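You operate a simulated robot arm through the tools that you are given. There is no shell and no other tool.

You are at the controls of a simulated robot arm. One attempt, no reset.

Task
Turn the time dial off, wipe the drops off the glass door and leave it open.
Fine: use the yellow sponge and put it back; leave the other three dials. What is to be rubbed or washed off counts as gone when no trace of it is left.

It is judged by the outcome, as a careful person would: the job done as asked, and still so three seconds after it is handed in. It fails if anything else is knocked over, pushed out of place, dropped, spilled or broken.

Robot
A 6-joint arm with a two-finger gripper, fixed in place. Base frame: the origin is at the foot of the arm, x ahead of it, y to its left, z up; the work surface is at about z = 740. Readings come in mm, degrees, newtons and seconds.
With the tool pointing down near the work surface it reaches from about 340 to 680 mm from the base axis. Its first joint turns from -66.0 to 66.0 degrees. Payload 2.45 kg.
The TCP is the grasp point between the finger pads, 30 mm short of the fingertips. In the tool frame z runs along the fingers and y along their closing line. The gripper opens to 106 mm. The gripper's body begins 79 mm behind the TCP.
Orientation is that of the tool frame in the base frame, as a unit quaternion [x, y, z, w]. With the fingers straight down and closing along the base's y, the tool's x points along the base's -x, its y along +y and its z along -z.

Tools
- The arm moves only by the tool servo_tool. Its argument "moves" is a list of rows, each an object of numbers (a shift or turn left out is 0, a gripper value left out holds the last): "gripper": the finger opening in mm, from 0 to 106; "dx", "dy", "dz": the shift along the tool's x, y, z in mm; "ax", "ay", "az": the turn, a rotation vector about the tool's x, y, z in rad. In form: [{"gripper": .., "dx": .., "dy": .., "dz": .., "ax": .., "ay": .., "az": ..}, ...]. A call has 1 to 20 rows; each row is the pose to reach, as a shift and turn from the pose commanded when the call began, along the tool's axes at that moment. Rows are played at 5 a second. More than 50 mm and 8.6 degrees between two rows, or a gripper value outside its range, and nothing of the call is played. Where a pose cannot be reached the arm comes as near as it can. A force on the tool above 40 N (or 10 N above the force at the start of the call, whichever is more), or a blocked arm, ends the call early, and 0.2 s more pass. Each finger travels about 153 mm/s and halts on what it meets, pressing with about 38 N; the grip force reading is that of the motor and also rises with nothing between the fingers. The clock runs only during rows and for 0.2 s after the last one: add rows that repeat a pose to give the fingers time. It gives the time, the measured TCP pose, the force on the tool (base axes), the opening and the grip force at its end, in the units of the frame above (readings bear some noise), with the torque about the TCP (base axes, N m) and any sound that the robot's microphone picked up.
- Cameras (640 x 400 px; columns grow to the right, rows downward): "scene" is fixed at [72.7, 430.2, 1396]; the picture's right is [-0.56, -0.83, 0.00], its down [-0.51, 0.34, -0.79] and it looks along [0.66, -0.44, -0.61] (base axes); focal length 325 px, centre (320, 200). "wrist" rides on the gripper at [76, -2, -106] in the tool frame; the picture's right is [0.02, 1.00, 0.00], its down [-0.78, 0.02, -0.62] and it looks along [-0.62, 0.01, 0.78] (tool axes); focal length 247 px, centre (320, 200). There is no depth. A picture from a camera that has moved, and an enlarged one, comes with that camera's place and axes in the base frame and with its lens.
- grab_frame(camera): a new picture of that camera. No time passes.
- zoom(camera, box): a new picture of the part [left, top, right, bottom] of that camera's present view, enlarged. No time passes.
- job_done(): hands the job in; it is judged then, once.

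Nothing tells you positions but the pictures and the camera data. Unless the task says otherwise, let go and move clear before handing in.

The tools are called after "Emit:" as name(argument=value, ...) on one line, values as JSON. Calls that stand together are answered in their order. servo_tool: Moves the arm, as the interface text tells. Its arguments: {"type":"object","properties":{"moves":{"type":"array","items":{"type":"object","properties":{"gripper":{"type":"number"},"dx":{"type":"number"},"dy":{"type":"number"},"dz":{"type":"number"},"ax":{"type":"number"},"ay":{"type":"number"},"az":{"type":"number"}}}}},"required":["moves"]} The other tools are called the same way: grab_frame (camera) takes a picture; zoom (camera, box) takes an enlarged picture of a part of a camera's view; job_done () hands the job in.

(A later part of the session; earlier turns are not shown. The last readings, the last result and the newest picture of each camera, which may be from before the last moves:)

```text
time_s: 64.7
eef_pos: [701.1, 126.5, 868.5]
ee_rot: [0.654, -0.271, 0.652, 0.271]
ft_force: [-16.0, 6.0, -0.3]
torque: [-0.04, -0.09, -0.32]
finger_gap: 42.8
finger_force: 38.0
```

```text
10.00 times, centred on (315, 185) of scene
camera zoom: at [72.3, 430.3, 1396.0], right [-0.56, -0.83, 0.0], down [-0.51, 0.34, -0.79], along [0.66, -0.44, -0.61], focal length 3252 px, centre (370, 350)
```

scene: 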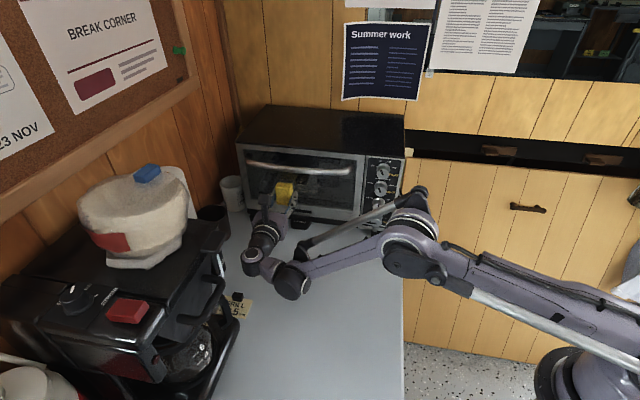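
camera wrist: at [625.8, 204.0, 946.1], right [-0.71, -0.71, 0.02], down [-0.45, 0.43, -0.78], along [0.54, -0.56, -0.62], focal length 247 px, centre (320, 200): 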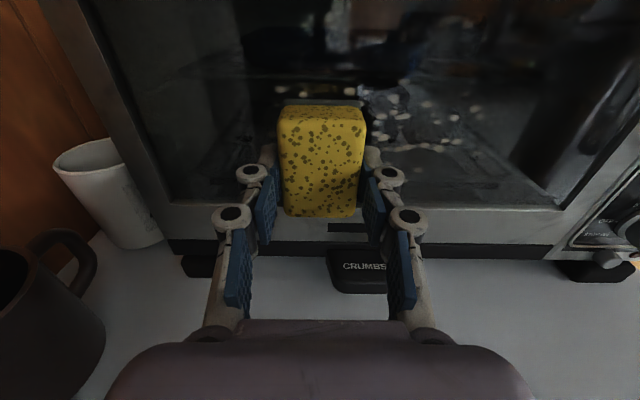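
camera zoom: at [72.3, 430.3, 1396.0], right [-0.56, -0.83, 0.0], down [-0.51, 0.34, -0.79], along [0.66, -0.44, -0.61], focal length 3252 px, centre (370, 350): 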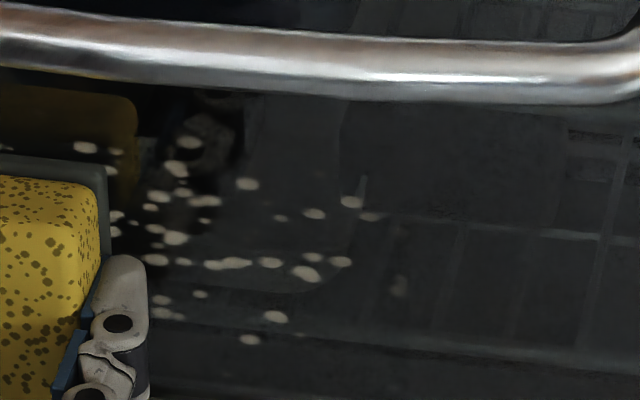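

It's inconclusive, because the drop plane and the sponge face are within a couple of mm of each other. I'll do a firmer pass back to the right and compare.

Emit:
servo_tool(moves=[{"dy": 5, "dz": 0.6}, {"dy": 13, "dz": 0.8}, {"dy": 21, "dz": 0.8}, {"dy": 29, "dz": 0.8}, {"dy": 37, "dz": 0.8}, {"dy": 45, "dz": 0.8}, {"dy": 53, "dz": 0.8}, {"dy": 61, "dz": 0.8}, {"dy": 69, "dz": 0.8}, {"dy": 77, "dz": 0.8}, {"dy": 85, "dz": 0.8}, {"dy": 93, "dz": 0.8}, {"dy": 101, "dz": 0.8}, {"dy": 109, "dz": 0.8}, {"dy": 117, "dz": 0.8}])

Emit:
zoom(camera="wrist", box=[100, 30, 420, 240])

Emit:
zoom(camera="scene", box=[240, 140, 370, 225])

```text
time_s: 67.9
eef_pos: [618.0, 44.7, 865.7]
ee_rot: [0.654, -0.27, 0.653, 0.271]
ft_force: [-5.7, 16.5, -0.5]
torque: [0.0, 0.04, 0.27]
finger_gap: 42.4
finger_force: 38.3
```

```text
1.90 times, centred on (260, 135) of wrist
camera zoom: at [544.2, 122.2, 944.2], right [-0.71, -0.71, 0.02], down [-0.45, 0.43, -0.78], along [0.54, -0.56, -0.62], focal length 470 px, centre (434, 324)
```

zoom: 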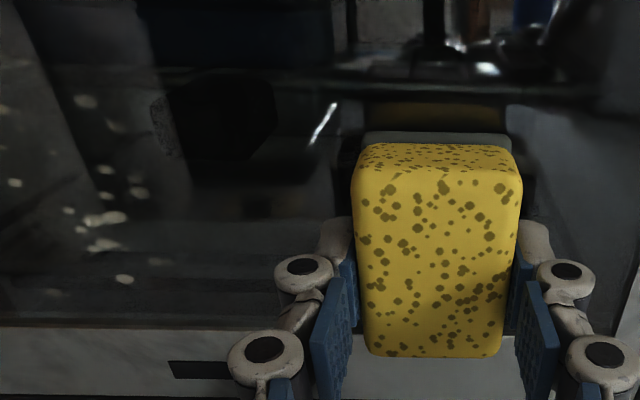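

```text
4.71 times, centred on (305, 182) of scene
camera zoom: at [72.5, 430.6, 1395.9], right [-0.56, -0.83, 0.0], down [-0.51, 0.34, -0.79], along [0.66, -0.44, -0.61], focal length 1530 px, centre (391, 282)
```

zoom: 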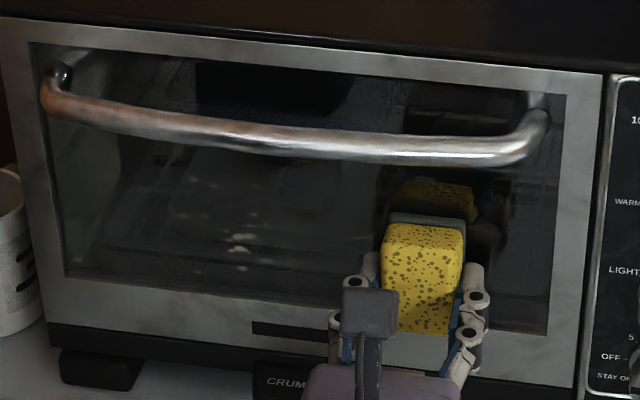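

The firmer pass removed most of them; the drops fade with repeated rubbing. I'll keep going and sweep left again, farther this time.

Emit:
servo_tool(moves=[{"dy": -5, "dz": 0.2}, {"dy": -14, "dz": 0.4}, {"dy": -23, "dz": 0.4}, {"dy": -32, "dz": 0.4}, {"dy": -41, "dz": 0.4}, {"dy": -50, "dz": 0.4}, {"dy": -59, "dz": 0.4}, {"dy": -68, "dz": 0.4}, {"dy": -77, "dz": 0.4}, {"dy": -86, "dz": 0.4}, {"dy": -95, "dz": 0.4}, {"dy": -104, "dz": 0.4}, {"dy": -113, "dz": 0.4}, {"dy": -122, "dz": 0.4}, {"dy": -131, "dz": 0.4}, {"dy": -140, "dz": 0.4}, {"dy": -149, "dz": 0.4}])

Emit:
zoom(camera="wrist", box=[100, 30, 520, 240])

Emit:
grab_frame(camera="scene")

```text
time_s: 71.5
eef_pos: [710.1, 139.2, 884.2]
ee_rot: [0.654, -0.271, 0.652, 0.271]
ft_force: [-1.0, 0.4, 0.6]
torque: [0.03, 0.03, -0.02]
finger_gap: 42.6
finger_force: 38.1
out of reach, approached as far as the arm can: row 14, 15, 16, 17
```

```text
1.52 times, centred on (310, 135) of wrist
camera zoom: at [635.2, 216.4, 960.7], right [-0.71, -0.71, 0.02], down [-0.45, 0.43, -0.78], along [0.54, -0.56, -0.62], focal length 376 px, centre (335, 299)
```

zoom: 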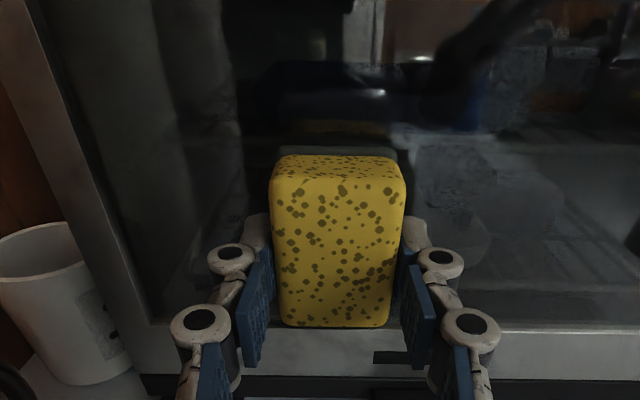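

```text
taken
```

scene: 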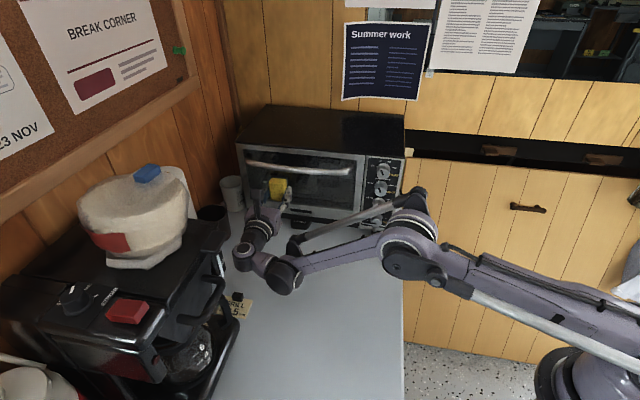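

The glass to the right now looks clean. The arm is at its left reach limit and lifted off, so I'll press again and sweep right at the higher level (z≈888).

Emit:
servo_tool(moves=[{"dx": 2, "dy": 6, "dz": 1}, {"dx": 3, "dy": 8, "dz": 2.5}, {"dx": 3, "dy": 12, "dz": 2.8}, {"dx": 3, "dy": 20, "dz": 2.8}, {"dx": 3, "dy": 28, "dz": 2.8}, {"dx": 3, "dy": 36, "dz": 2.8}])

Emit:
zoom(camera="wrist", box=[100, 30, 520, 240])

Emit:
zoom(camera="scene", box=[230, 140, 370, 240])

```text
time_s: 72.9
eef_pos: [684.1, 113.2, 888.7]
ee_rot: [0.653, -0.272, 0.652, 0.272]
ft_force: [-0.2, -0.7, -0.2]
torque: [0.0, -0.01, 0.01]
finger_gap: 42.4
finger_force: 37.8
```

```text
1.52 times, centred on (310, 135) of wrist
camera zoom: at [610.6, 190.7, 964.6], right [-0.71, -0.7, 0.02], down [-0.45, 0.43, -0.78], along [0.54, -0.56, -0.62], focal length 376 px, centre (335, 299)
```

zoom: 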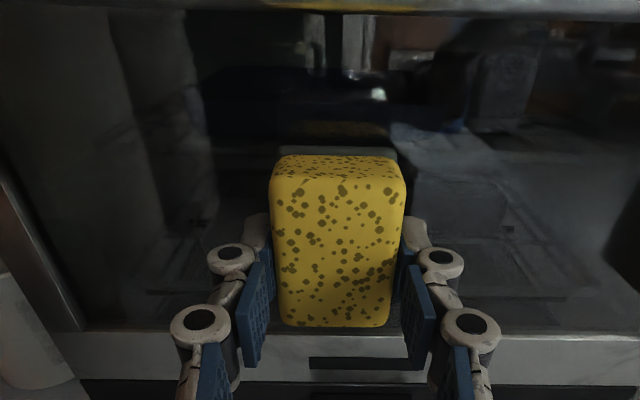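

```text
4.00 times, centred on (300, 190) of scene
camera zoom: at [72.7, 430.2, 1396.0], right [-0.56, -0.83, 0.0], down [-0.51, 0.34, -0.79], along [0.66, -0.44, -0.61], focal length 1301 px, centre (400, 240)
```

zoom: 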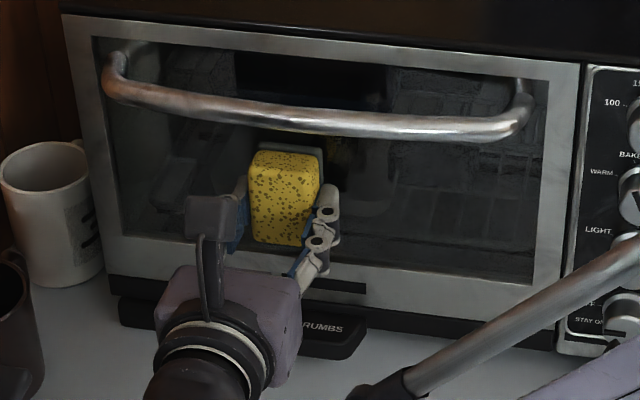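

It looks nearly clean. For thoroughness I'll do a contact sweep to the right at this higher level.

Emit:
servo_tool(moves=[{"dy": 0, "dz": 1.5}, {"dy": 2, "dz": 2.7}, {"dy": 10, "dz": 2.9}, {"dy": 18, "dz": 2.9}, {"dy": 26, "dz": 2.9}, {"dy": 34, "dz": 2.9}, {"dy": 42, "dz": 2.9}, {"dy": 50, "dz": 2.9}, {"dy": 58, "dz": 2.9}, {"dy": 66, "dz": 2.9}, {"dy": 74, "dz": 2.9}, {"dy": 82, "dz": 2.9}, {"dy": 90, "dz": 2.9}, {"dy": 98, "dz": 2.9}, {"dy": 106, "dz": 2.9}])

Emit:
servo_tool(moves=[{"dy": -4, "dz": 0.2}, {"dy": -13, "dz": 0.3}, {"dy": -22, "dz": 0.3}, {"dy": -31, "dz": 0.3}, {"dy": -40, "dz": 0.3}, {"dy": -49, "dz": 0.3}, {"dy": -58, "dz": 0.3}, {"dy": -67, "dz": 0.3}, {"dy": -76, "dz": 0.3}, {"dy": -85, "dz": 0.3}, {"dy": -94, "dz": 0.3}, {"dy": -103, "dz": 0.3}, {"dy": -112, "dz": 0.3}, {"dy": -120, "dz": 0.3}])

```text
time_s: 76.1
eef_pos: [611.4, 36.2, 887.3]
ee_rot: [0.653, -0.271, 0.653, 0.272]
ft_force: [-6.4, 16.4, 0.1]
torque: [0.02, 0.03, 0.24]
finger_gap: 42.4
finger_force: 38.1
```

```text
time_s: 79.1
eef_pos: [696.2, 120.5, 886.1]
ee_rot: [0.653, -0.272, 0.653, 0.271]
ft_force: [-26.1, 10.8, 0.2]
torque: [0.0, -0.05, -0.33]
finger_gap: 42.7
finger_force: 38.0
```

Good contact both ways. I'll retract a bit and inspect the glass.

Emit:
servo_tool(moves=[{"dz": -10}, {"dy": 20, "dz": -35}, {"dy": 45, "dz": -60}, {"dy": 70, "dz": -80}, {"dy": 70, "dz": -80}])

Emit:
grab_frame(camera="wrist")

Emit:
zoom(camera="wrist", box=[60, 0, 480, 230])

Emit:
zoom(camera="scene", box=[240, 140, 370, 225])

```text
time_s: 80.3
eef_pos: [589.5, 127.1, 886.6]
ee_rot: [0.654, -0.271, 0.652, 0.272]
ft_force: [-1.4, -0.3, 0.2]
torque: [-0.03, 0.02, -0.02]
finger_gap: 42.2
finger_force: 37.8
```

```text
taken
camera wrist: at [515.5, 204.1, 963.9], right [-0.71, -0.71, 0.02], down [-0.45, 0.43, -0.78], along [0.54, -0.56, -0.62], focal length 247 px, centre (320, 200)
```

wrist: 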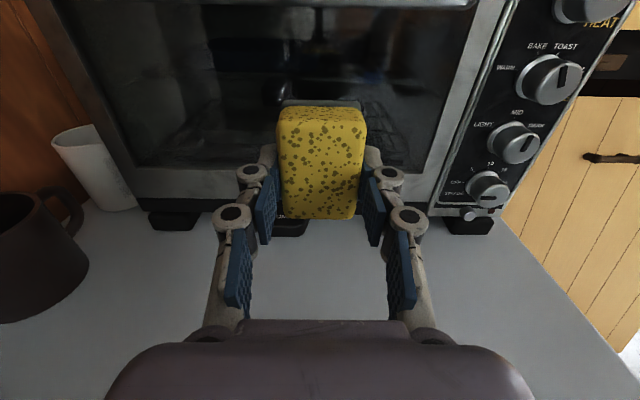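

```text
1.52 times, centred on (270, 115) of wrist
camera zoom: at [515.5, 204.1, 963.9], right [-0.71, -0.71, 0.02], down [-0.45, 0.43, -0.78], along [0.54, -0.56, -0.62], focal length 376 px, centre (396, 330)
```

zoom: 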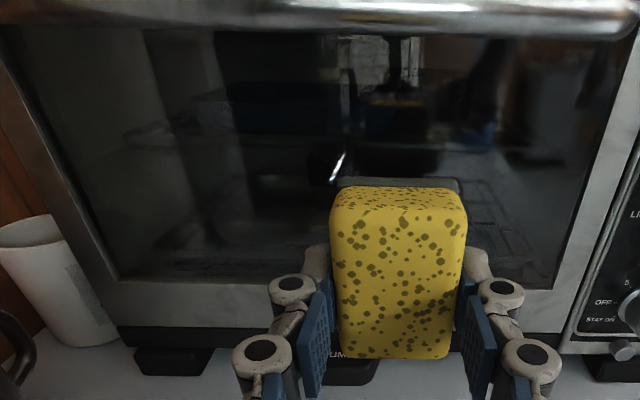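

```text
4.71 times, centred on (305, 182) of scene
camera zoom: at [72.6, 430.2, 1396.0], right [-0.56, -0.83, 0.0], down [-0.51, 0.34, -0.79], along [0.66, -0.44, -0.61], focal length 1530 px, centre (391, 282)
```

zoom: 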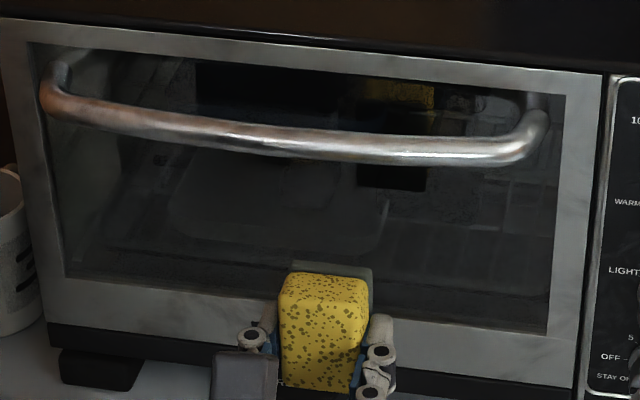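

Emit:
zoom(camera="scene", box=[250, 165, 295, 205])

Emit:
zoom(camera="scene", box=[290, 165, 335, 205])

Emit:
zoom(camera="wrist", box=[130, 40, 290, 190])

Emit:
zoom(camera="wrist", box=[270, 20, 430, 170])

```text
10.00 times, centred on (272, 185) of scene
camera zoom: at [72.6, 430.2, 1396.0], right [-0.56, -0.83, 0.0], down [-0.51, 0.34, -0.79], along [0.66, -0.44, -0.61], focal length 3252 px, centre (795, 350)
```

zoom: 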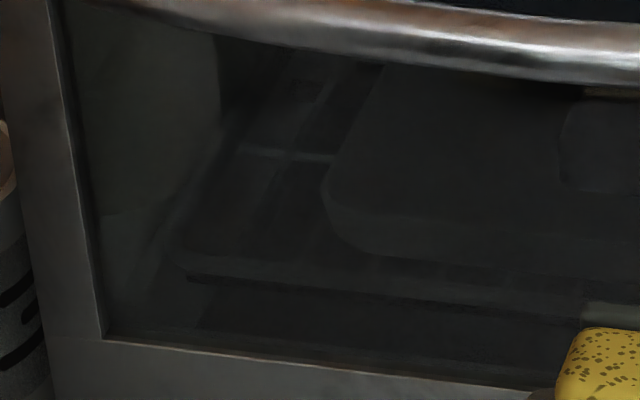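

```text
10.00 times, centred on (312, 185) of scene
camera zoom: at [72.6, 430.2, 1396.0], right [-0.56, -0.83, 0.0], down [-0.51, 0.34, -0.79], along [0.66, -0.44, -0.61], focal length 3252 px, centre (395, 350)
```

zoom: 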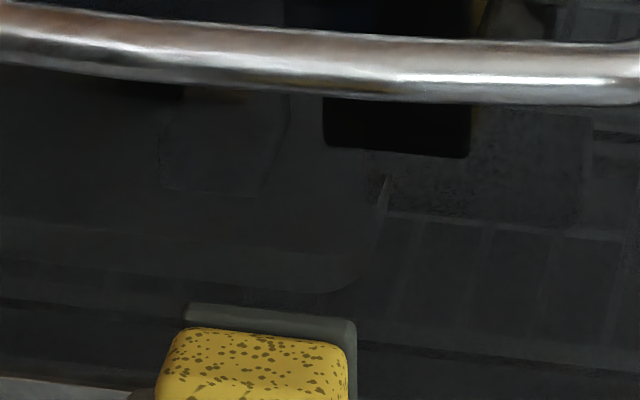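

```text
2.67 times, centred on (210, 115) of wrist
camera zoom: at [515.5, 204.1, 963.9], right [-0.71, -0.71, 0.02], down [-0.45, 0.43, -0.78], along [0.54, -0.56, -0.62], focal length 659 px, centre (613, 427)
```

zoom: 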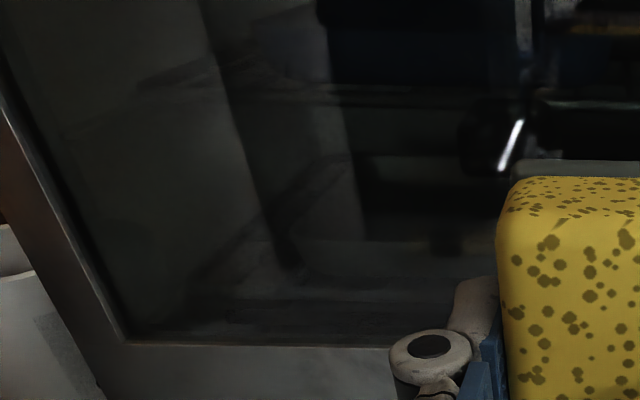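

```text
2.67 times, centred on (350, 95) of wrist
camera zoom: at [515.5, 204.1, 963.9], right [-0.71, -0.71, 0.02], down [-0.45, 0.43, -0.78], along [0.54, -0.56, -0.62], focal length 659 px, centre (240, 480)
```

zoom: 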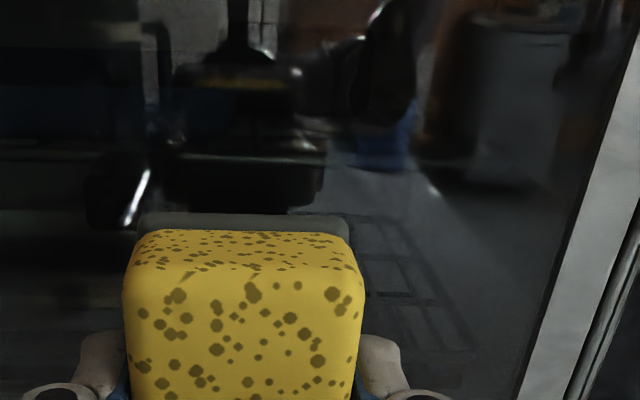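

The glass looks spotless from both cameras. Now I'll return the sponge, retracing the path: right, up, then pitch down.

Emit:
servo_tool(moves=[{"dx": 10, "dy": 20, "dz": -6}, {"dx": 20, "dy": 40, "dz": -12}, {"dx": 35, "dy": 60, "dz": -19}, {"dx": 75, "dy": 60, "dz": -19}, {"dx": 113, "dy": 60, "dz": -19}, {"dx": 113, "dy": 60, "dz": -19}])

Emit:
grab_frame(camera="wrist")

```text
time_s: 81.7
eef_pos: [535.0, 98.9, 1000.9]
ee_rot: [0.653, -0.272, 0.652, 0.272]
ft_force: [-0.3, 0.7, -1.7]
torque: [-0.03, 0.02, 0.0]
finger_gap: 42.6
finger_force: 38.0
```

```text
taken
camera wrist: at [460.3, 176.7, 1077.8], right [-0.71, -0.71, 0.02], down [-0.45, 0.43, -0.78], along [0.54, -0.56, -0.62], focal length 247 px, centre (320, 200)
```

wrist: 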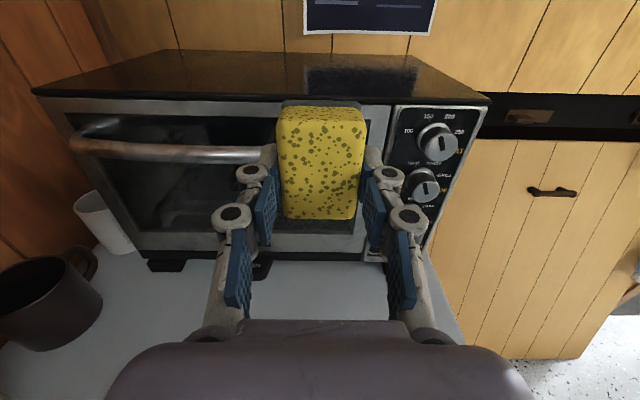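

Emit:
servo_tool(moves=[{"dx": 6.5, "dy": 0.8, "dz": -13.4, "ay": -0.131}, {"dx": 13, "dy": 1.5, "dz": -26.8, "ay": -0.262}, {"dx": 19.5, "dy": 2.3, "dz": -40, "ay": -0.393}, {"dx": 26, "dy": 3, "dz": -53.5, "ay": -0.524}, {"dx": 32.5, "dy": 3.8, "dz": -67, "ay": -0.654}, {"dx": 39, "dy": 4.6, "dz": -80, "ay": -0.785}, {"dx": 45.5, "dy": 5.4, "dz": -93.6, "ay": -0.916}, {"dx": 52, "dy": 6.1, "dz": -107, "ay": -1.047}, {"dx": 58.5, "dy": 6.9, "dz": -120, "ay": -1.178}, {"dx": 65, "dy": 7.7, "dz": -134, "ay": -1.309}, {"dx": 71.5, "dy": 8.4, "dz": -147, "ay": -1.44}, {"dx": 78, "dy": 9.2, "dz": -160.5, "ay": -1.5708}, {"dx": 78, "dy": 9.2, "dz": -160.5, "ay": -1.5708}])

Emit:
grab_frame(camera="wrist")

Emit:
grab_frame(camera="scene")

```text
time_s: 84.5
eef_pos: [413.9, 207.7, 1079.1]
ee_rot: [0.923, -0.384, -0.002, 0.001]
ft_force: [0.9, 0.9, -0.5]
torque: [-0.01, -0.02, 0.01]
finger_gap: 42.4
finger_force: 38.2
```

```text
taken
camera wrist: at [469.0, 154.7, 1185.8], right [-0.69, -0.72, 0.0], down [-0.56, 0.54, 0.62], along [-0.45, 0.43, -0.78], focal length 247 px, centre (320, 200)
```

wrist: 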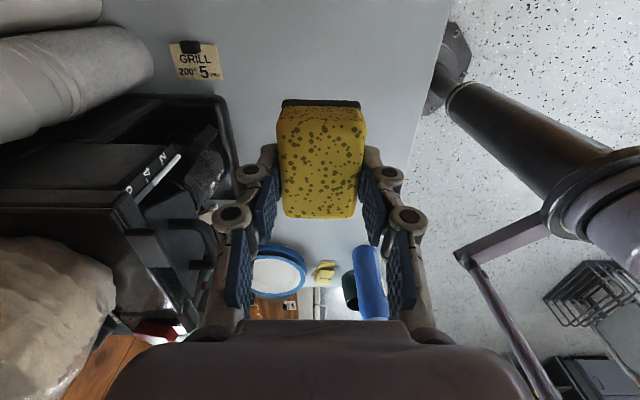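

```text
taken
```

scene: 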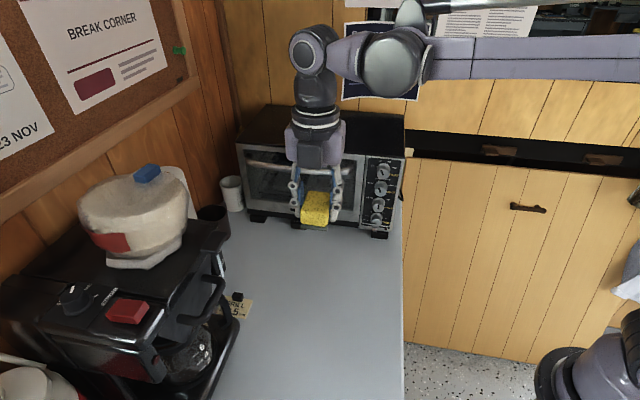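

I'm back above the original spot. Lowering the sponge gently until it touches the table.

Emit:
servo_tool(moves=[{"dz": 45, "az": -0.006}, {"dz": 90, "az": -0.012}, {"dz": 135, "az": -0.012}, {"dz": 180, "az": -0.012}, {"dz": 220, "az": -0.012}, {"dz": 255, "az": -0.012}, {"dz": 280, "az": -0.012}, {"dz": 290, "az": -0.012}, {"dz": 296, "az": -0.012}, {"dz": 299, "az": -0.012}, {"dz": 299, "az": -0.012}])

Emit:
grab_frame(camera="wrist")

Emit:
zoom(camera="scene", box=[250, 220, 390, 350])

```text
time_s: 86.9
eef_pos: [415.9, 205.6, 778.7]
ee_rot: [0.925, -0.379, -0.001, 0.0]
ft_force: [0.3, 0.0, -0.4]
torque: [0.01, 0.03, 0.02]
finger_gap: 42.7
finger_force: 38.0
```

```text
taken
camera wrist: at [470.3, 154.2, 885.3], right [-0.68, -0.73, 0.0], down [-0.57, 0.54, 0.62], along [-0.45, 0.43, -0.78], focal length 247 px, centre (320, 200)
```

wrist: 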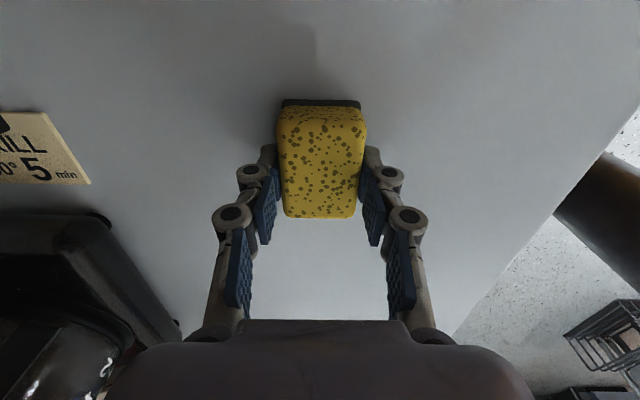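

```text
3.08 times, centred on (320, 285) of scene
camera zoom: at [72.7, 430.2, 1396.0], right [-0.56, -0.83, 0.0], down [-0.51, 0.34, -0.79], along [0.66, -0.44, -0.61], focal length 1001 px, centre (320, -62)
```

zoom: 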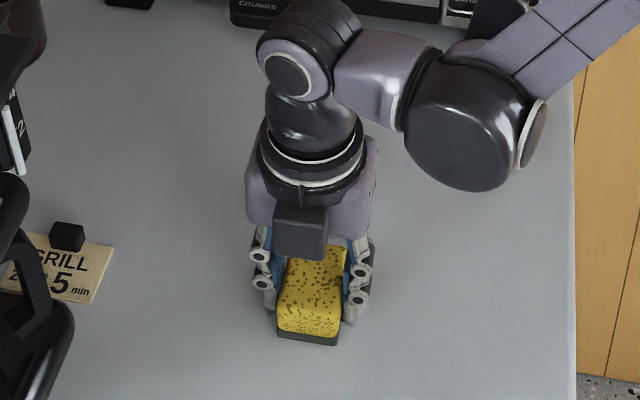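

Emit:
servo_tool(moves=[{"dx": -3, "dy": -1.2, "dz": 0}, {"dx": -3, "dy": -1.2, "dz": 1}, {"dx": -3, "dy": -1.2, "dz": 1.5}, {"dx": -3, "dy": -1.2, "dz": 1.5}])

```text
time_s: 87.9
eef_pos: [413.3, 208.5, 778.9]
ee_rot: [0.925, -0.379, 0.0, 0.0]
ft_force: [0.5, 0.6, 2.8]
torque: [-0.03, -0.08, -0.01]
finger_gap: 42.6
finger_force: 37.7
```

It touches the table. Releasing and rising straight up.

Emit:
servo_tool(moves=[{"gripper": 50}, {"gripper": 70}, {"gripper": 70}, {"gripper": 70, "dz": -20}, {"dz": -50}, {"dz": -90}, {"dz": -130}, {"dz": -170}, {"dz": -170}])

Emit:
grab_frame(camera="wrist")

Emit:
zoom(camera="scene", box=[270, 270, 370, 360])

Emit:
zoom(camera="scene", box=[220, 90, 420, 250])

```text
time_s: 89.9
eef_pos: [414.8, 208.2, 945.8]
ee_rot: [0.925, -0.379, -0.001, 0.002]
ft_force: [0.6, 0.6, -0.1]
torque: [-0.03, 0.01, -0.01]
finger_gap: 69.9
finger_force: 0.0
```

```text
taken
camera wrist: at [468.9, 156.8, 1052.5], right [-0.68, -0.73, 0.0], down [-0.57, 0.54, 0.62], along [-0.45, 0.43, -0.78], focal length 247 px, centre (320, 200)
```

wrist: 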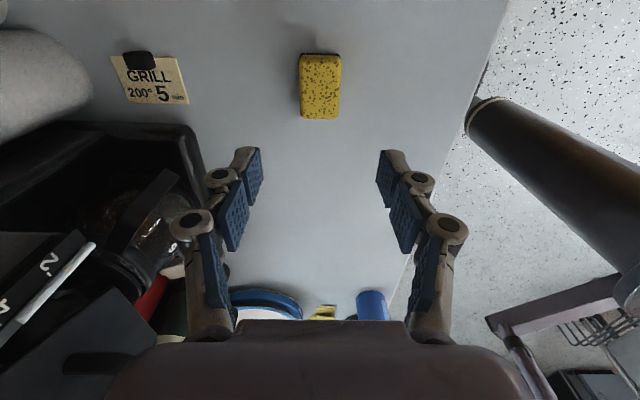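

```text
4.44 times, centred on (320, 315) of scene
camera zoom: at [72.7, 430.2, 1396.0], right [-0.56, -0.83, 0.0], down [-0.51, 0.34, -0.79], along [0.66, -0.44, -0.61], focal length 1445 px, centre (320, -311)
```

zoom: 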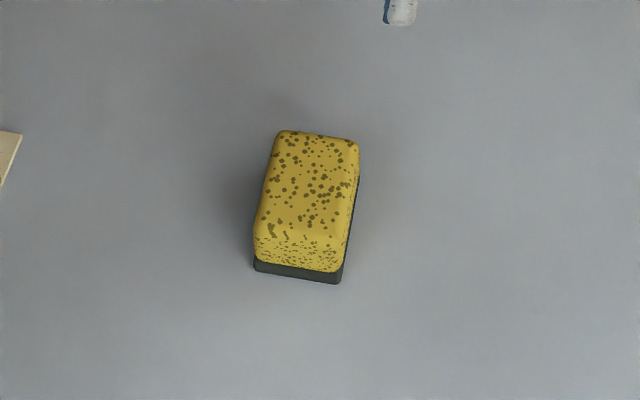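

```text
2.50 times, centred on (320, 170) of scene
camera zoom: at [72.7, 430.2, 1396.0], right [-0.56, -0.83, 0.0], down [-0.51, 0.34, -0.79], along [0.66, -0.44, -0.61], focal length 813 px, centre (320, 275)
```

zoom: 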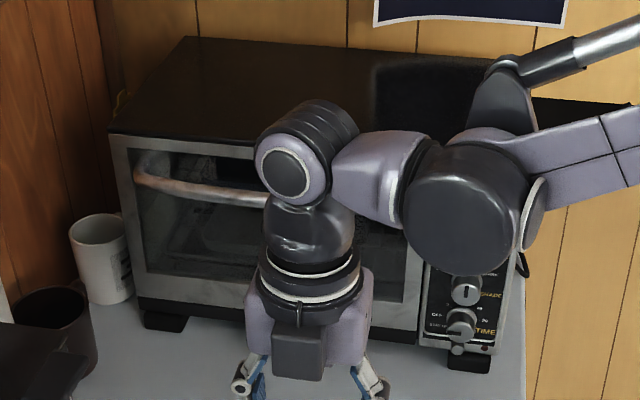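

The sponge is back where it was. For the door, which hinges at the bottom, I'll pull the handle bar with the fingers from above. First I rise and roll the tool so it closes across the bar.

Emit:
servo_tool(moves=[{"dz": -14, "az": 0.143}, {"dz": -28, "az": 0.286}, {"dz": -42, "az": 0.428}, {"dz": -56, "az": 0.571}, {"dz": -70, "az": 0.714}, {"dz": -84, "az": 0.857}, {"dz": -98, "az": 1.0}, {"dz": -112, "az": 1.142}, {"dz": -126, "az": 1.285}, {"dz": -140, "az": 1.428}, {"dz": -155, "az": 1.5708}, {"dz": -155, "az": 1.5708}])

Emit:
grab_frame(camera="scene")

Emit:
zoom(camera="scene", box=[230, 120, 410, 245])

```text
time_s: 92.5
eef_pos: [414.3, 208.0, 1103.6]
ee_rot: [-0.386, 0.922, 0.0, -0.001]
ft_force: [0.1, 1.0, -0.3]
torque: [0.02, 0.04, 0.0]
finger_gap: 69.9
finger_force: 0.1
```

```text
taken
```

scene: 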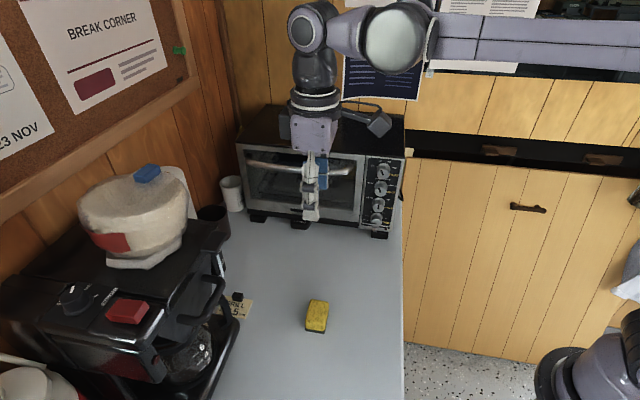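

```text
3.20 times, centred on (320, 182) of scene
camera zoom: at [72.7, 430.2, 1396.0], right [-0.56, -0.83, 0.0], down [-0.51, 0.34, -0.79], along [0.66, -0.44, -0.61], focal length 1041 px, centre (320, 256)
```

zoom: 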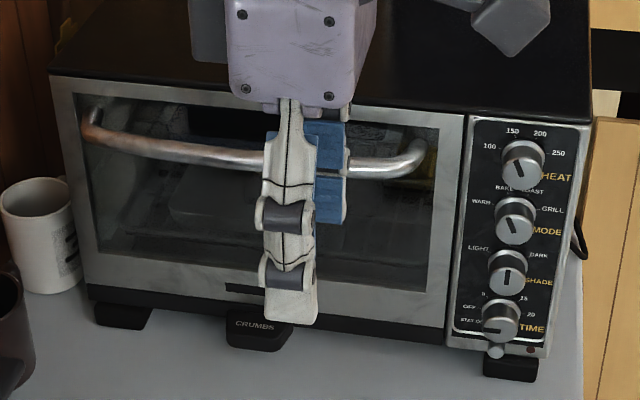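

Emit:
servo_tool(moves=[{"gripper": 60, "dx": -3, "dy": -38, "dz": 2, "ax": 0.04}, {"dx": -6, "dy": -77, "dz": 4, "ax": 0.08}, {"dx": -9, "dy": -115, "dz": 6, "ax": 0.12}, {"dx": -12, "dy": -153, "dz": 8, "ax": 0.17}, {"dx": -15, "dy": -192, "dz": 10, "ax": 0.22}, {"dx": -18, "dy": -222, "dz": 13, "ax": 0.262}, {"dx": -18, "dy": -222, "dz": 13, "ax": 0.262}])

Emit:
grab_frame(camera="wrist")

Emit:
grab_frame(camera="scene")

```text
time_s: 94.1
eef_pos: [585.8, 67.7, 1089.8]
ee_rot: [-0.384, 0.914, -0.12, 0.049]
ft_force: [0.0, -0.2, -0.5]
torque: [-0.01, -0.02, 0.01]
finger_gap: 60.1
finger_force: 0.1
```

```text
taken
camera wrist: at [513.7, 31.2, 1193.5], right [-0.7, 0.66, -0.26], down [0.42, 0.68, 0.59], along [0.57, 0.31, -0.76], focal length 247 px, centre (320, 200)
```

wrist: 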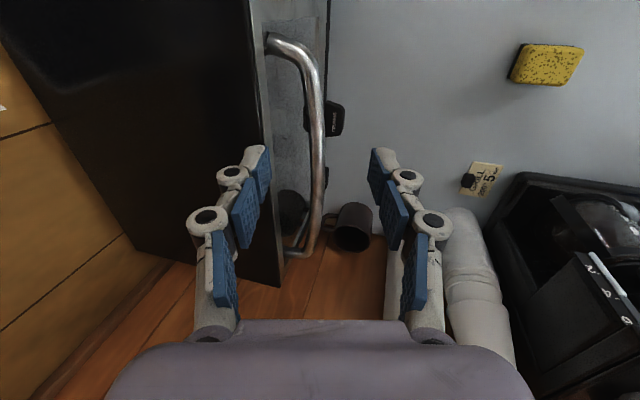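

```text
taken
```

scene: 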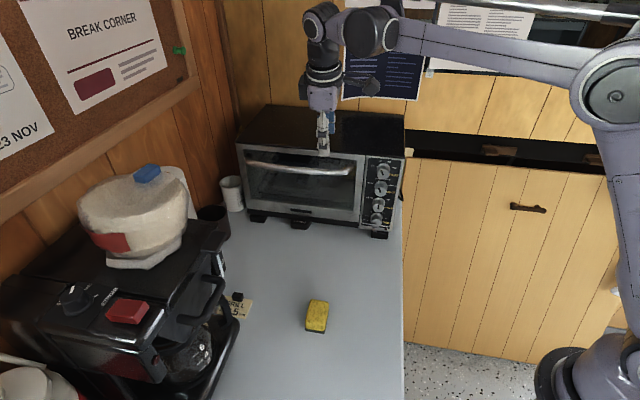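

The view is excellent: the bar runs at f≈402 (40 mm off the glass), z≈966. I'll narrow the fingers to 32 mm and come down around the bar, stopping half-way to check.

Emit:
servo_tool(moves=[{"gripper": 45, "dx": -9, "dy": -1.6, "dz": 15}, {"gripper": 34, "dx": -18, "dy": -3.3, "dz": 35}, {"gripper": 34, "dx": -18, "dy": -3.3, "dz": 60}, {"gripper": 34, "dx": -18, "dy": -3.3, "dz": 60}])

Emit:
grab_frame(camera="wrist")

Emit:
zoom(camera="wrist", box=[230, 20, 410, 230])

Emit:
zoom(camera="scene", box=[260, 90, 410, 220])

```text
time_s: 95.1
eef_pos: [609.9, 64.9, 1032.8]
ee_rot: [-0.383, 0.914, -0.121, 0.049]
ft_force: [-0.1, -0.2, 1.2]
torque: [0.0, 0.01, 0.0]
finger_gap: 34.1
finger_force: 0.1
```

```text
taken
camera wrist: at [538.8, 29.8, 1136.2], right [-0.7, 0.66, -0.26], down [0.42, 0.68, 0.6], along [0.57, 0.31, -0.76], focal length 247 px, centre (320, 200)
```

wrist: 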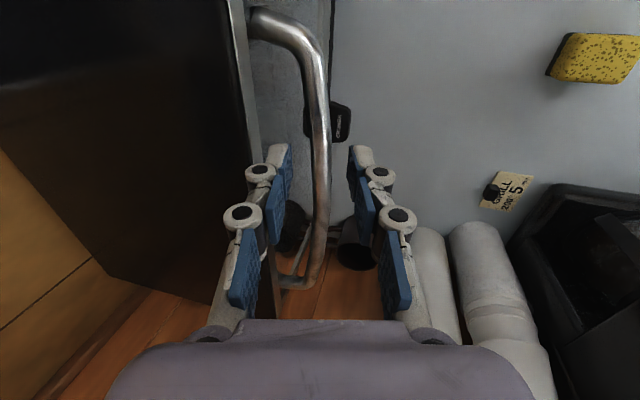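

```text
1.90 times, centred on (320, 125) of wrist
camera zoom: at [538.8, 29.8, 1136.2], right [-0.7, 0.66, -0.26], down [0.42, 0.68, 0.6], along [0.57, 0.31, -0.76], focal length 470 px, centre (320, 343)
```

zoom: 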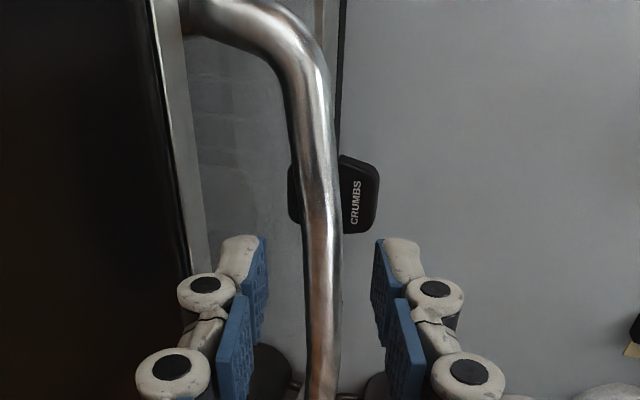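

```text
3.08 times, centred on (335, 155) of scene
camera zoom: at [72.7, 430.2, 1396.0], right [-0.56, -0.83, 0.0], down [-0.51, 0.34, -0.79], along [0.66, -0.44, -0.61], focal length 1001 px, centre (274, 338)
```

zoom: 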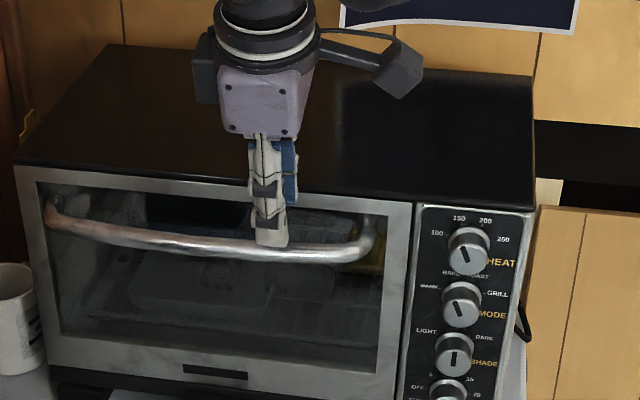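

Centred on the bar. Continuing down around it.

Emit:
servo_tool(moves=[{"dz": 15}, {"dz": 30}, {"dz": 42}, {"dz": 54}, {"dz": 54}])

Emit:
zoom(camera="wrist", box=[210, 20, 430, 240])

Emit:
zoom(camera="scene", box=[260, 90, 410, 220])

```text
time_s: 96.3
eef_pos: [619.3, 56.7, 981.1]
ee_rot: [-0.384, 0.914, -0.121, 0.05]
ft_force: [0.0, 0.6, -0.8]
torque: [-0.03, 0.0, -0.03]
finger_gap: 34.0
finger_force: 0.1
```

```text
1.82 times, centred on (320, 130) of wrist
camera zoom: at [547.8, 21.2, 1084.0], right [-0.7, 0.66, -0.26], down [0.42, 0.68, 0.6], along [0.57, 0.31, -0.76], focal length 449 px, centre (320, 327)
```

zoom: 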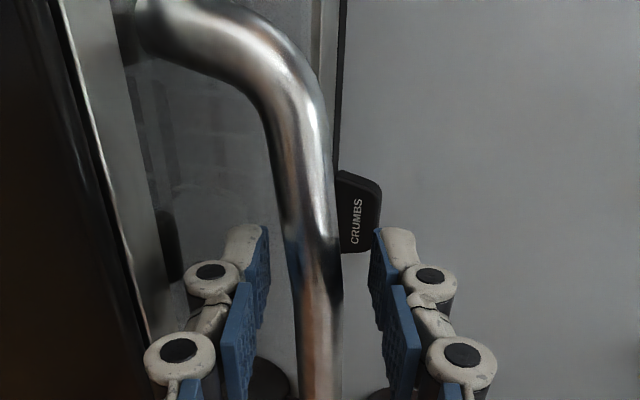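

```text
3.08 times, centred on (335, 155) of scene
camera zoom: at [72.7, 430.2, 1396.0], right [-0.56, -0.83, 0.0], down [-0.51, 0.34, -0.79], along [0.66, -0.44, -0.61], focal length 1001 px, centre (274, 338)
```

zoom: 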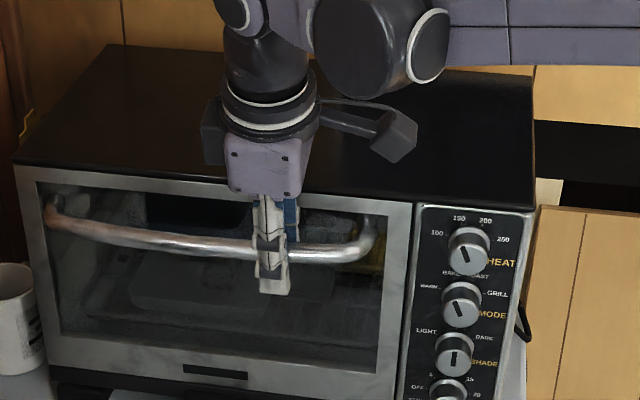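

The bar is between the fingers. I'll close loosely to 22 mm so it can pivot, then begin pulling along the door's arc.

Emit:
servo_tool(moves=[{"gripper": 26}, {"gripper": 22}, {"gripper": 22}, {"dy": 4, "dz": 0}, {"dy": 9, "dz": 0.2}, {"dy": 16, "dz": 0.5}, {"dy": 16, "dz": 0.5}])

Emit:
zoom(camera="wrist", box=[210, 20, 430, 240])

Emit:
zoom(camera="scene", box=[220, 90, 420, 250])

```text
time_s: 97.9
eef_pos: [608.6, 67.8, 975.4]
ee_rot: [-0.383, 0.914, -0.121, 0.05]
ft_force: [0.6, -0.7, 0.5]
torque: [-0.04, 0.05, 0.0]
finger_gap: 22.8
finger_force: 0.8
```

```text
1.82 times, centred on (320, 130) of wrist
camera zoom: at [537.3, 31.9, 1079.7], right [-0.7, 0.66, -0.26], down [0.42, 0.68, 0.6], along [0.57, 0.31, -0.76], focal length 449 px, centre (320, 327)
```

zoom: 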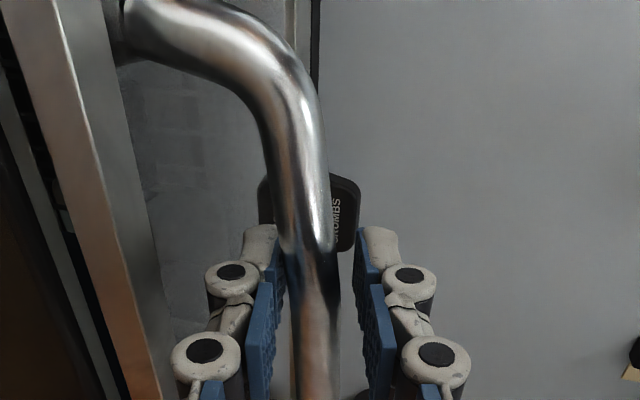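

```text
2.50 times, centred on (320, 170) of scene
camera zoom: at [72.7, 430.2, 1396.0], right [-0.56, -0.83, 0.0], down [-0.51, 0.34, -0.79], along [0.66, -0.44, -0.61], focal length 813 px, centre (320, 275)
```

zoom: 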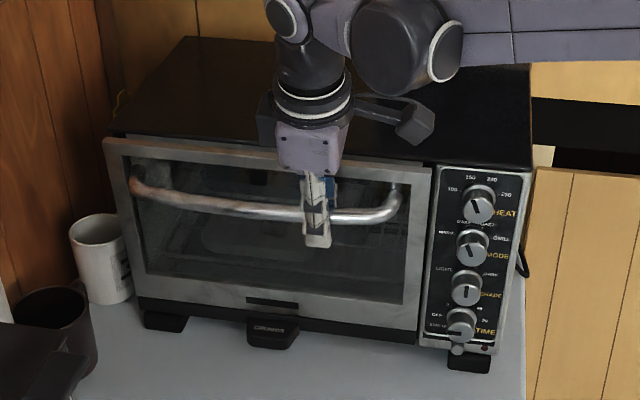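

The door is tilting open with almost no force. I'll continue along the arc, leaning the tool with the door.

Emit:
servo_tool(moves=[{"dy": 8, "dz": 1, "ax": 0.025}, {"dy": 16.4, "dz": 2, "ax": 0.05}, {"dy": 24.5, "dz": 3.6, "ax": 0.085}, {"dy": 32.8, "dz": 5.3, "ax": 0.12}, {"dy": 41, "dz": 7.6, "ax": 0.155}, {"dy": 48.9, "dz": 9.9, "ax": 0.19}, {"dy": 48.9, "dz": 9.9, "ax": 0.19}])

Emit:
zoom(camera="wrist", box=[210, 20, 430, 240])

Emit:
zoom(camera="scene", box=[220, 90, 420, 250])

```text
time_s: 99.5
eef_pos: [578.0, 98.4, 953.3]
ee_rot: [-0.377, 0.899, -0.207, 0.086]
ft_force: [0.8, -0.8, 0.1]
torque: [0.01, 0.0, 0.01]
finger_gap: 22.1
finger_force: 0.1
```

```text
1.82 times, centred on (320, 130) of wrist
camera zoom: at [491.6, 76.6, 1050.2], right [-0.66, 0.61, -0.44], down [0.34, 0.76, 0.55], along [0.67, 0.21, -0.71], focal length 449 px, centre (320, 327)
```

zoom: 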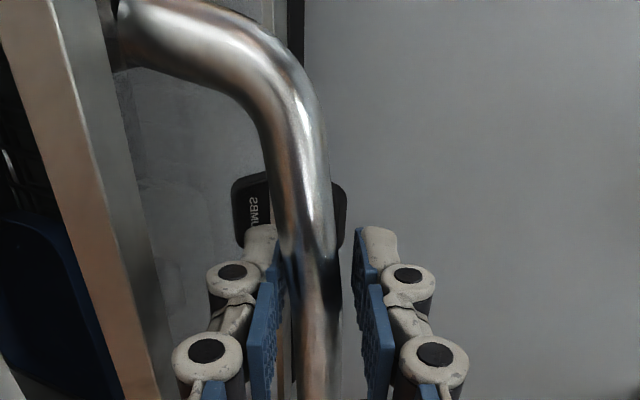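

```text
2.50 times, centred on (320, 170) of scene
camera zoom: at [72.7, 430.2, 1396.0], right [-0.56, -0.83, 0.0], down [-0.51, 0.34, -0.79], along [0.66, -0.44, -0.61], focal length 813 px, centre (320, 275)
```

zoom: 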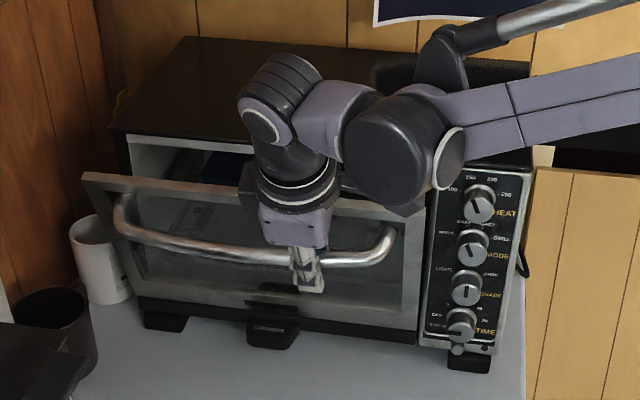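

Smooth, and the door follows my arc model well (about 20°). Continuing to about 40°.

Emit:
servo_tool(moves=[{"dy": 8.3, "dz": 1.4, "ax": 0.037}, {"dy": 16.6, "dz": 3, "ax": 0.075}, {"dy": 24.7, "dz": 5.1, "ax": 0.112}, {"dy": 32.8, "dz": 7.5, "ax": 0.15}, {"dy": 40.8, "dz": 10.2, "ax": 0.187}, {"dy": 48.7, "dz": 13.3, "ax": 0.225}, {"dy": 56.4, "dz": 16.7, "ax": 0.262}, {"dy": 63.9, "dz": 20.4, "ax": 0.3}, {"dy": 63.9, "dz": 20.4, "ax": 0.3}])

Emit:
grab_frame(camera="wrist")

Emit:
grab_frame(camera="scene")

```text
time_s: 101.5
eef_pos: [543.0, 133.0, 907.4]
ee_rot: [-0.359, 0.858, -0.338, 0.143]
ft_force: [-0.1, 0.3, 0.3]
torque: [-0.03, 0.03, -0.02]
finger_gap: 22.5
finger_force: 0.5
```

```text
taken
camera wrist: at [438.2, 127.9, 987.1], right [-0.54, 0.5, -0.68], down [0.24, 0.87, 0.44], along [0.81, 0.08, -0.58], focal length 247 px, centre (320, 200)
```

wrist: 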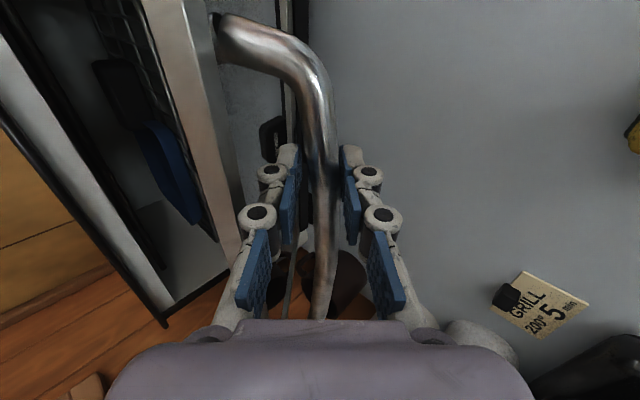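

```text
taken
```

scene: 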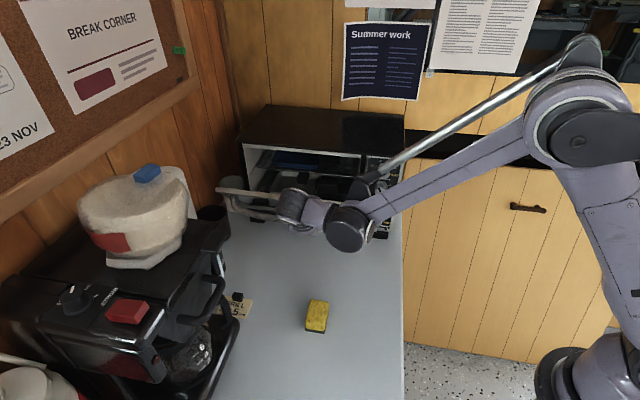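

About 40°. Continuing to about 60°.

Emit:
servo_tool(moves=[{"dy": 8, "dz": 1.7, "ax": 0.02}, {"dy": 16, "dz": 3.8, "ax": 0.04}, {"dy": 23.7, "dz": 6.2, "ax": 0.055}, {"dy": 31.3, "dz": 8.7, "ax": 0.07}, {"dy": 38.8, "dz": 11.8, "ax": 0.085}, {"dy": 46.3, "dz": 15.2, "ax": 0.1}, {"dy": 53.5, "dz": 19, "ax": 0.115}, {"dy": 60.6, "dz": 22.9, "ax": 0.13}, {"dy": 60.6, "dz": 22.9, "ax": 0.13}])

Emit:
grab_frame(camera="wrist")

Emit:
grab_frame(camera="scene")

Emit:
zoom(camera="scene", box=[190, 90, 420, 270])

```text
time_s: 103.5
eef_pos: [523.6, 153.4, 850.9]
ee_rot: [-0.35, 0.834, -0.393, 0.165]
ft_force: [-0.6, 0.7, -0.3]
torque: [-0.03, -0.05, 0.01]
finger_gap: 21.2
finger_force: 0.0
```

```text
taken
camera wrist: at [411.4, 155.7, 919.4], right [-0.47, 0.43, -0.77], down [0.2, 0.9, 0.38], along [0.86, 0.03, -0.51], focal length 247 px, centre (320, 200)
```

wrist: 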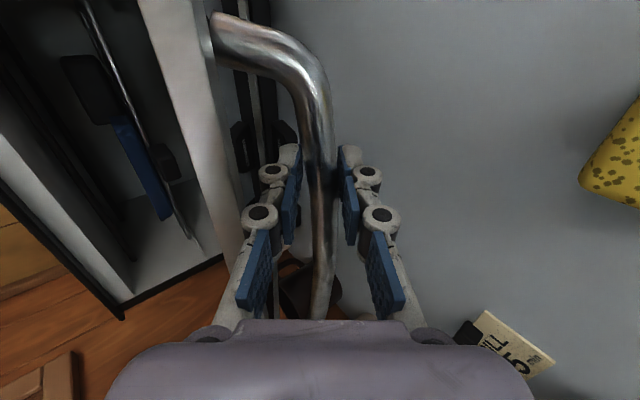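

```text
taken
```

scene: 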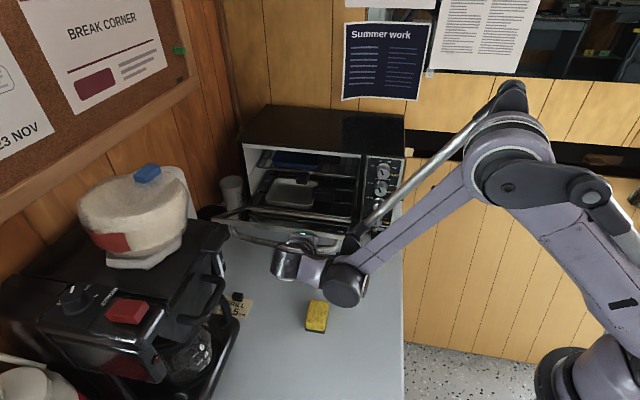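

```text
2.22 times, centred on (305, 180) of scene
camera zoom: at [72.6, 430.2, 1396.0], right [-0.56, -0.83, 0.0], down [-0.51, 0.34, -0.79], along [0.66, -0.44, -0.61], focal length 723 px, centre (353, 244)
```

zoom: 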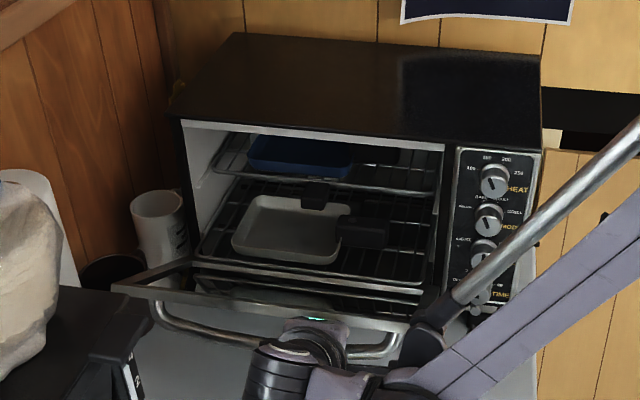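

The door is about 60° open with negligible force. Before lowering it further I want to check the clearance between its left edge and the dark mug.

Emit:
zoom(camera="wrist", box=[200, 120, 380, 330])

Emit:
zoom(camera="scene", box=[185, 190, 305, 270])

```text
1.90 times, centred on (290, 225) of wrist
camera zoom: at [411.4, 155.7, 919.4], right [-0.47, 0.43, -0.77], down [0.2, 0.9, 0.38], along [0.86, 0.03, -0.51], focal length 470 px, centre (377, 152)
```

zoom: 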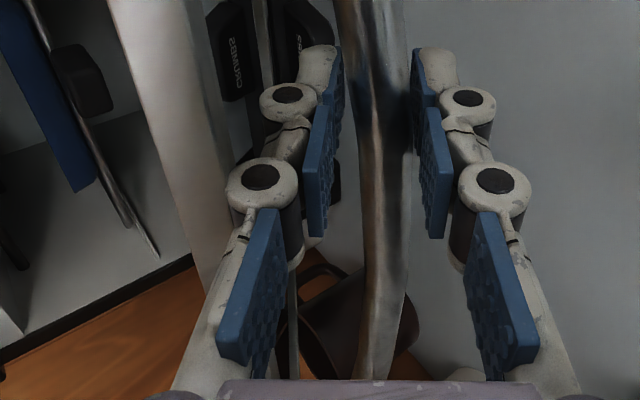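

```text
5.00 times, centred on (245, 230) of scene
camera zoom: at [72.6, 430.2, 1396.0], right [-0.56, -0.83, 0.0], down [-0.51, 0.34, -0.79], along [0.66, -0.44, -0.61], focal length 1626 px, centre (695, 50)
```

zoom: 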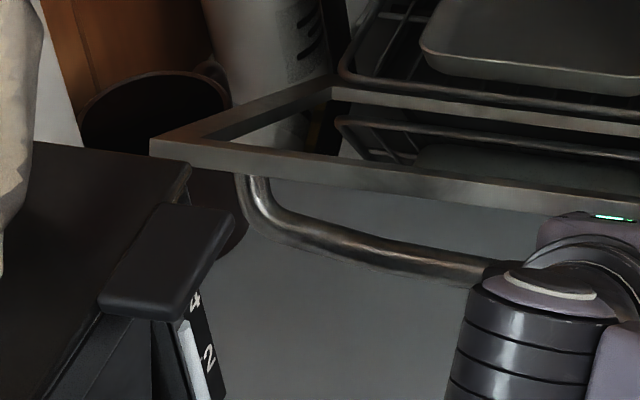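

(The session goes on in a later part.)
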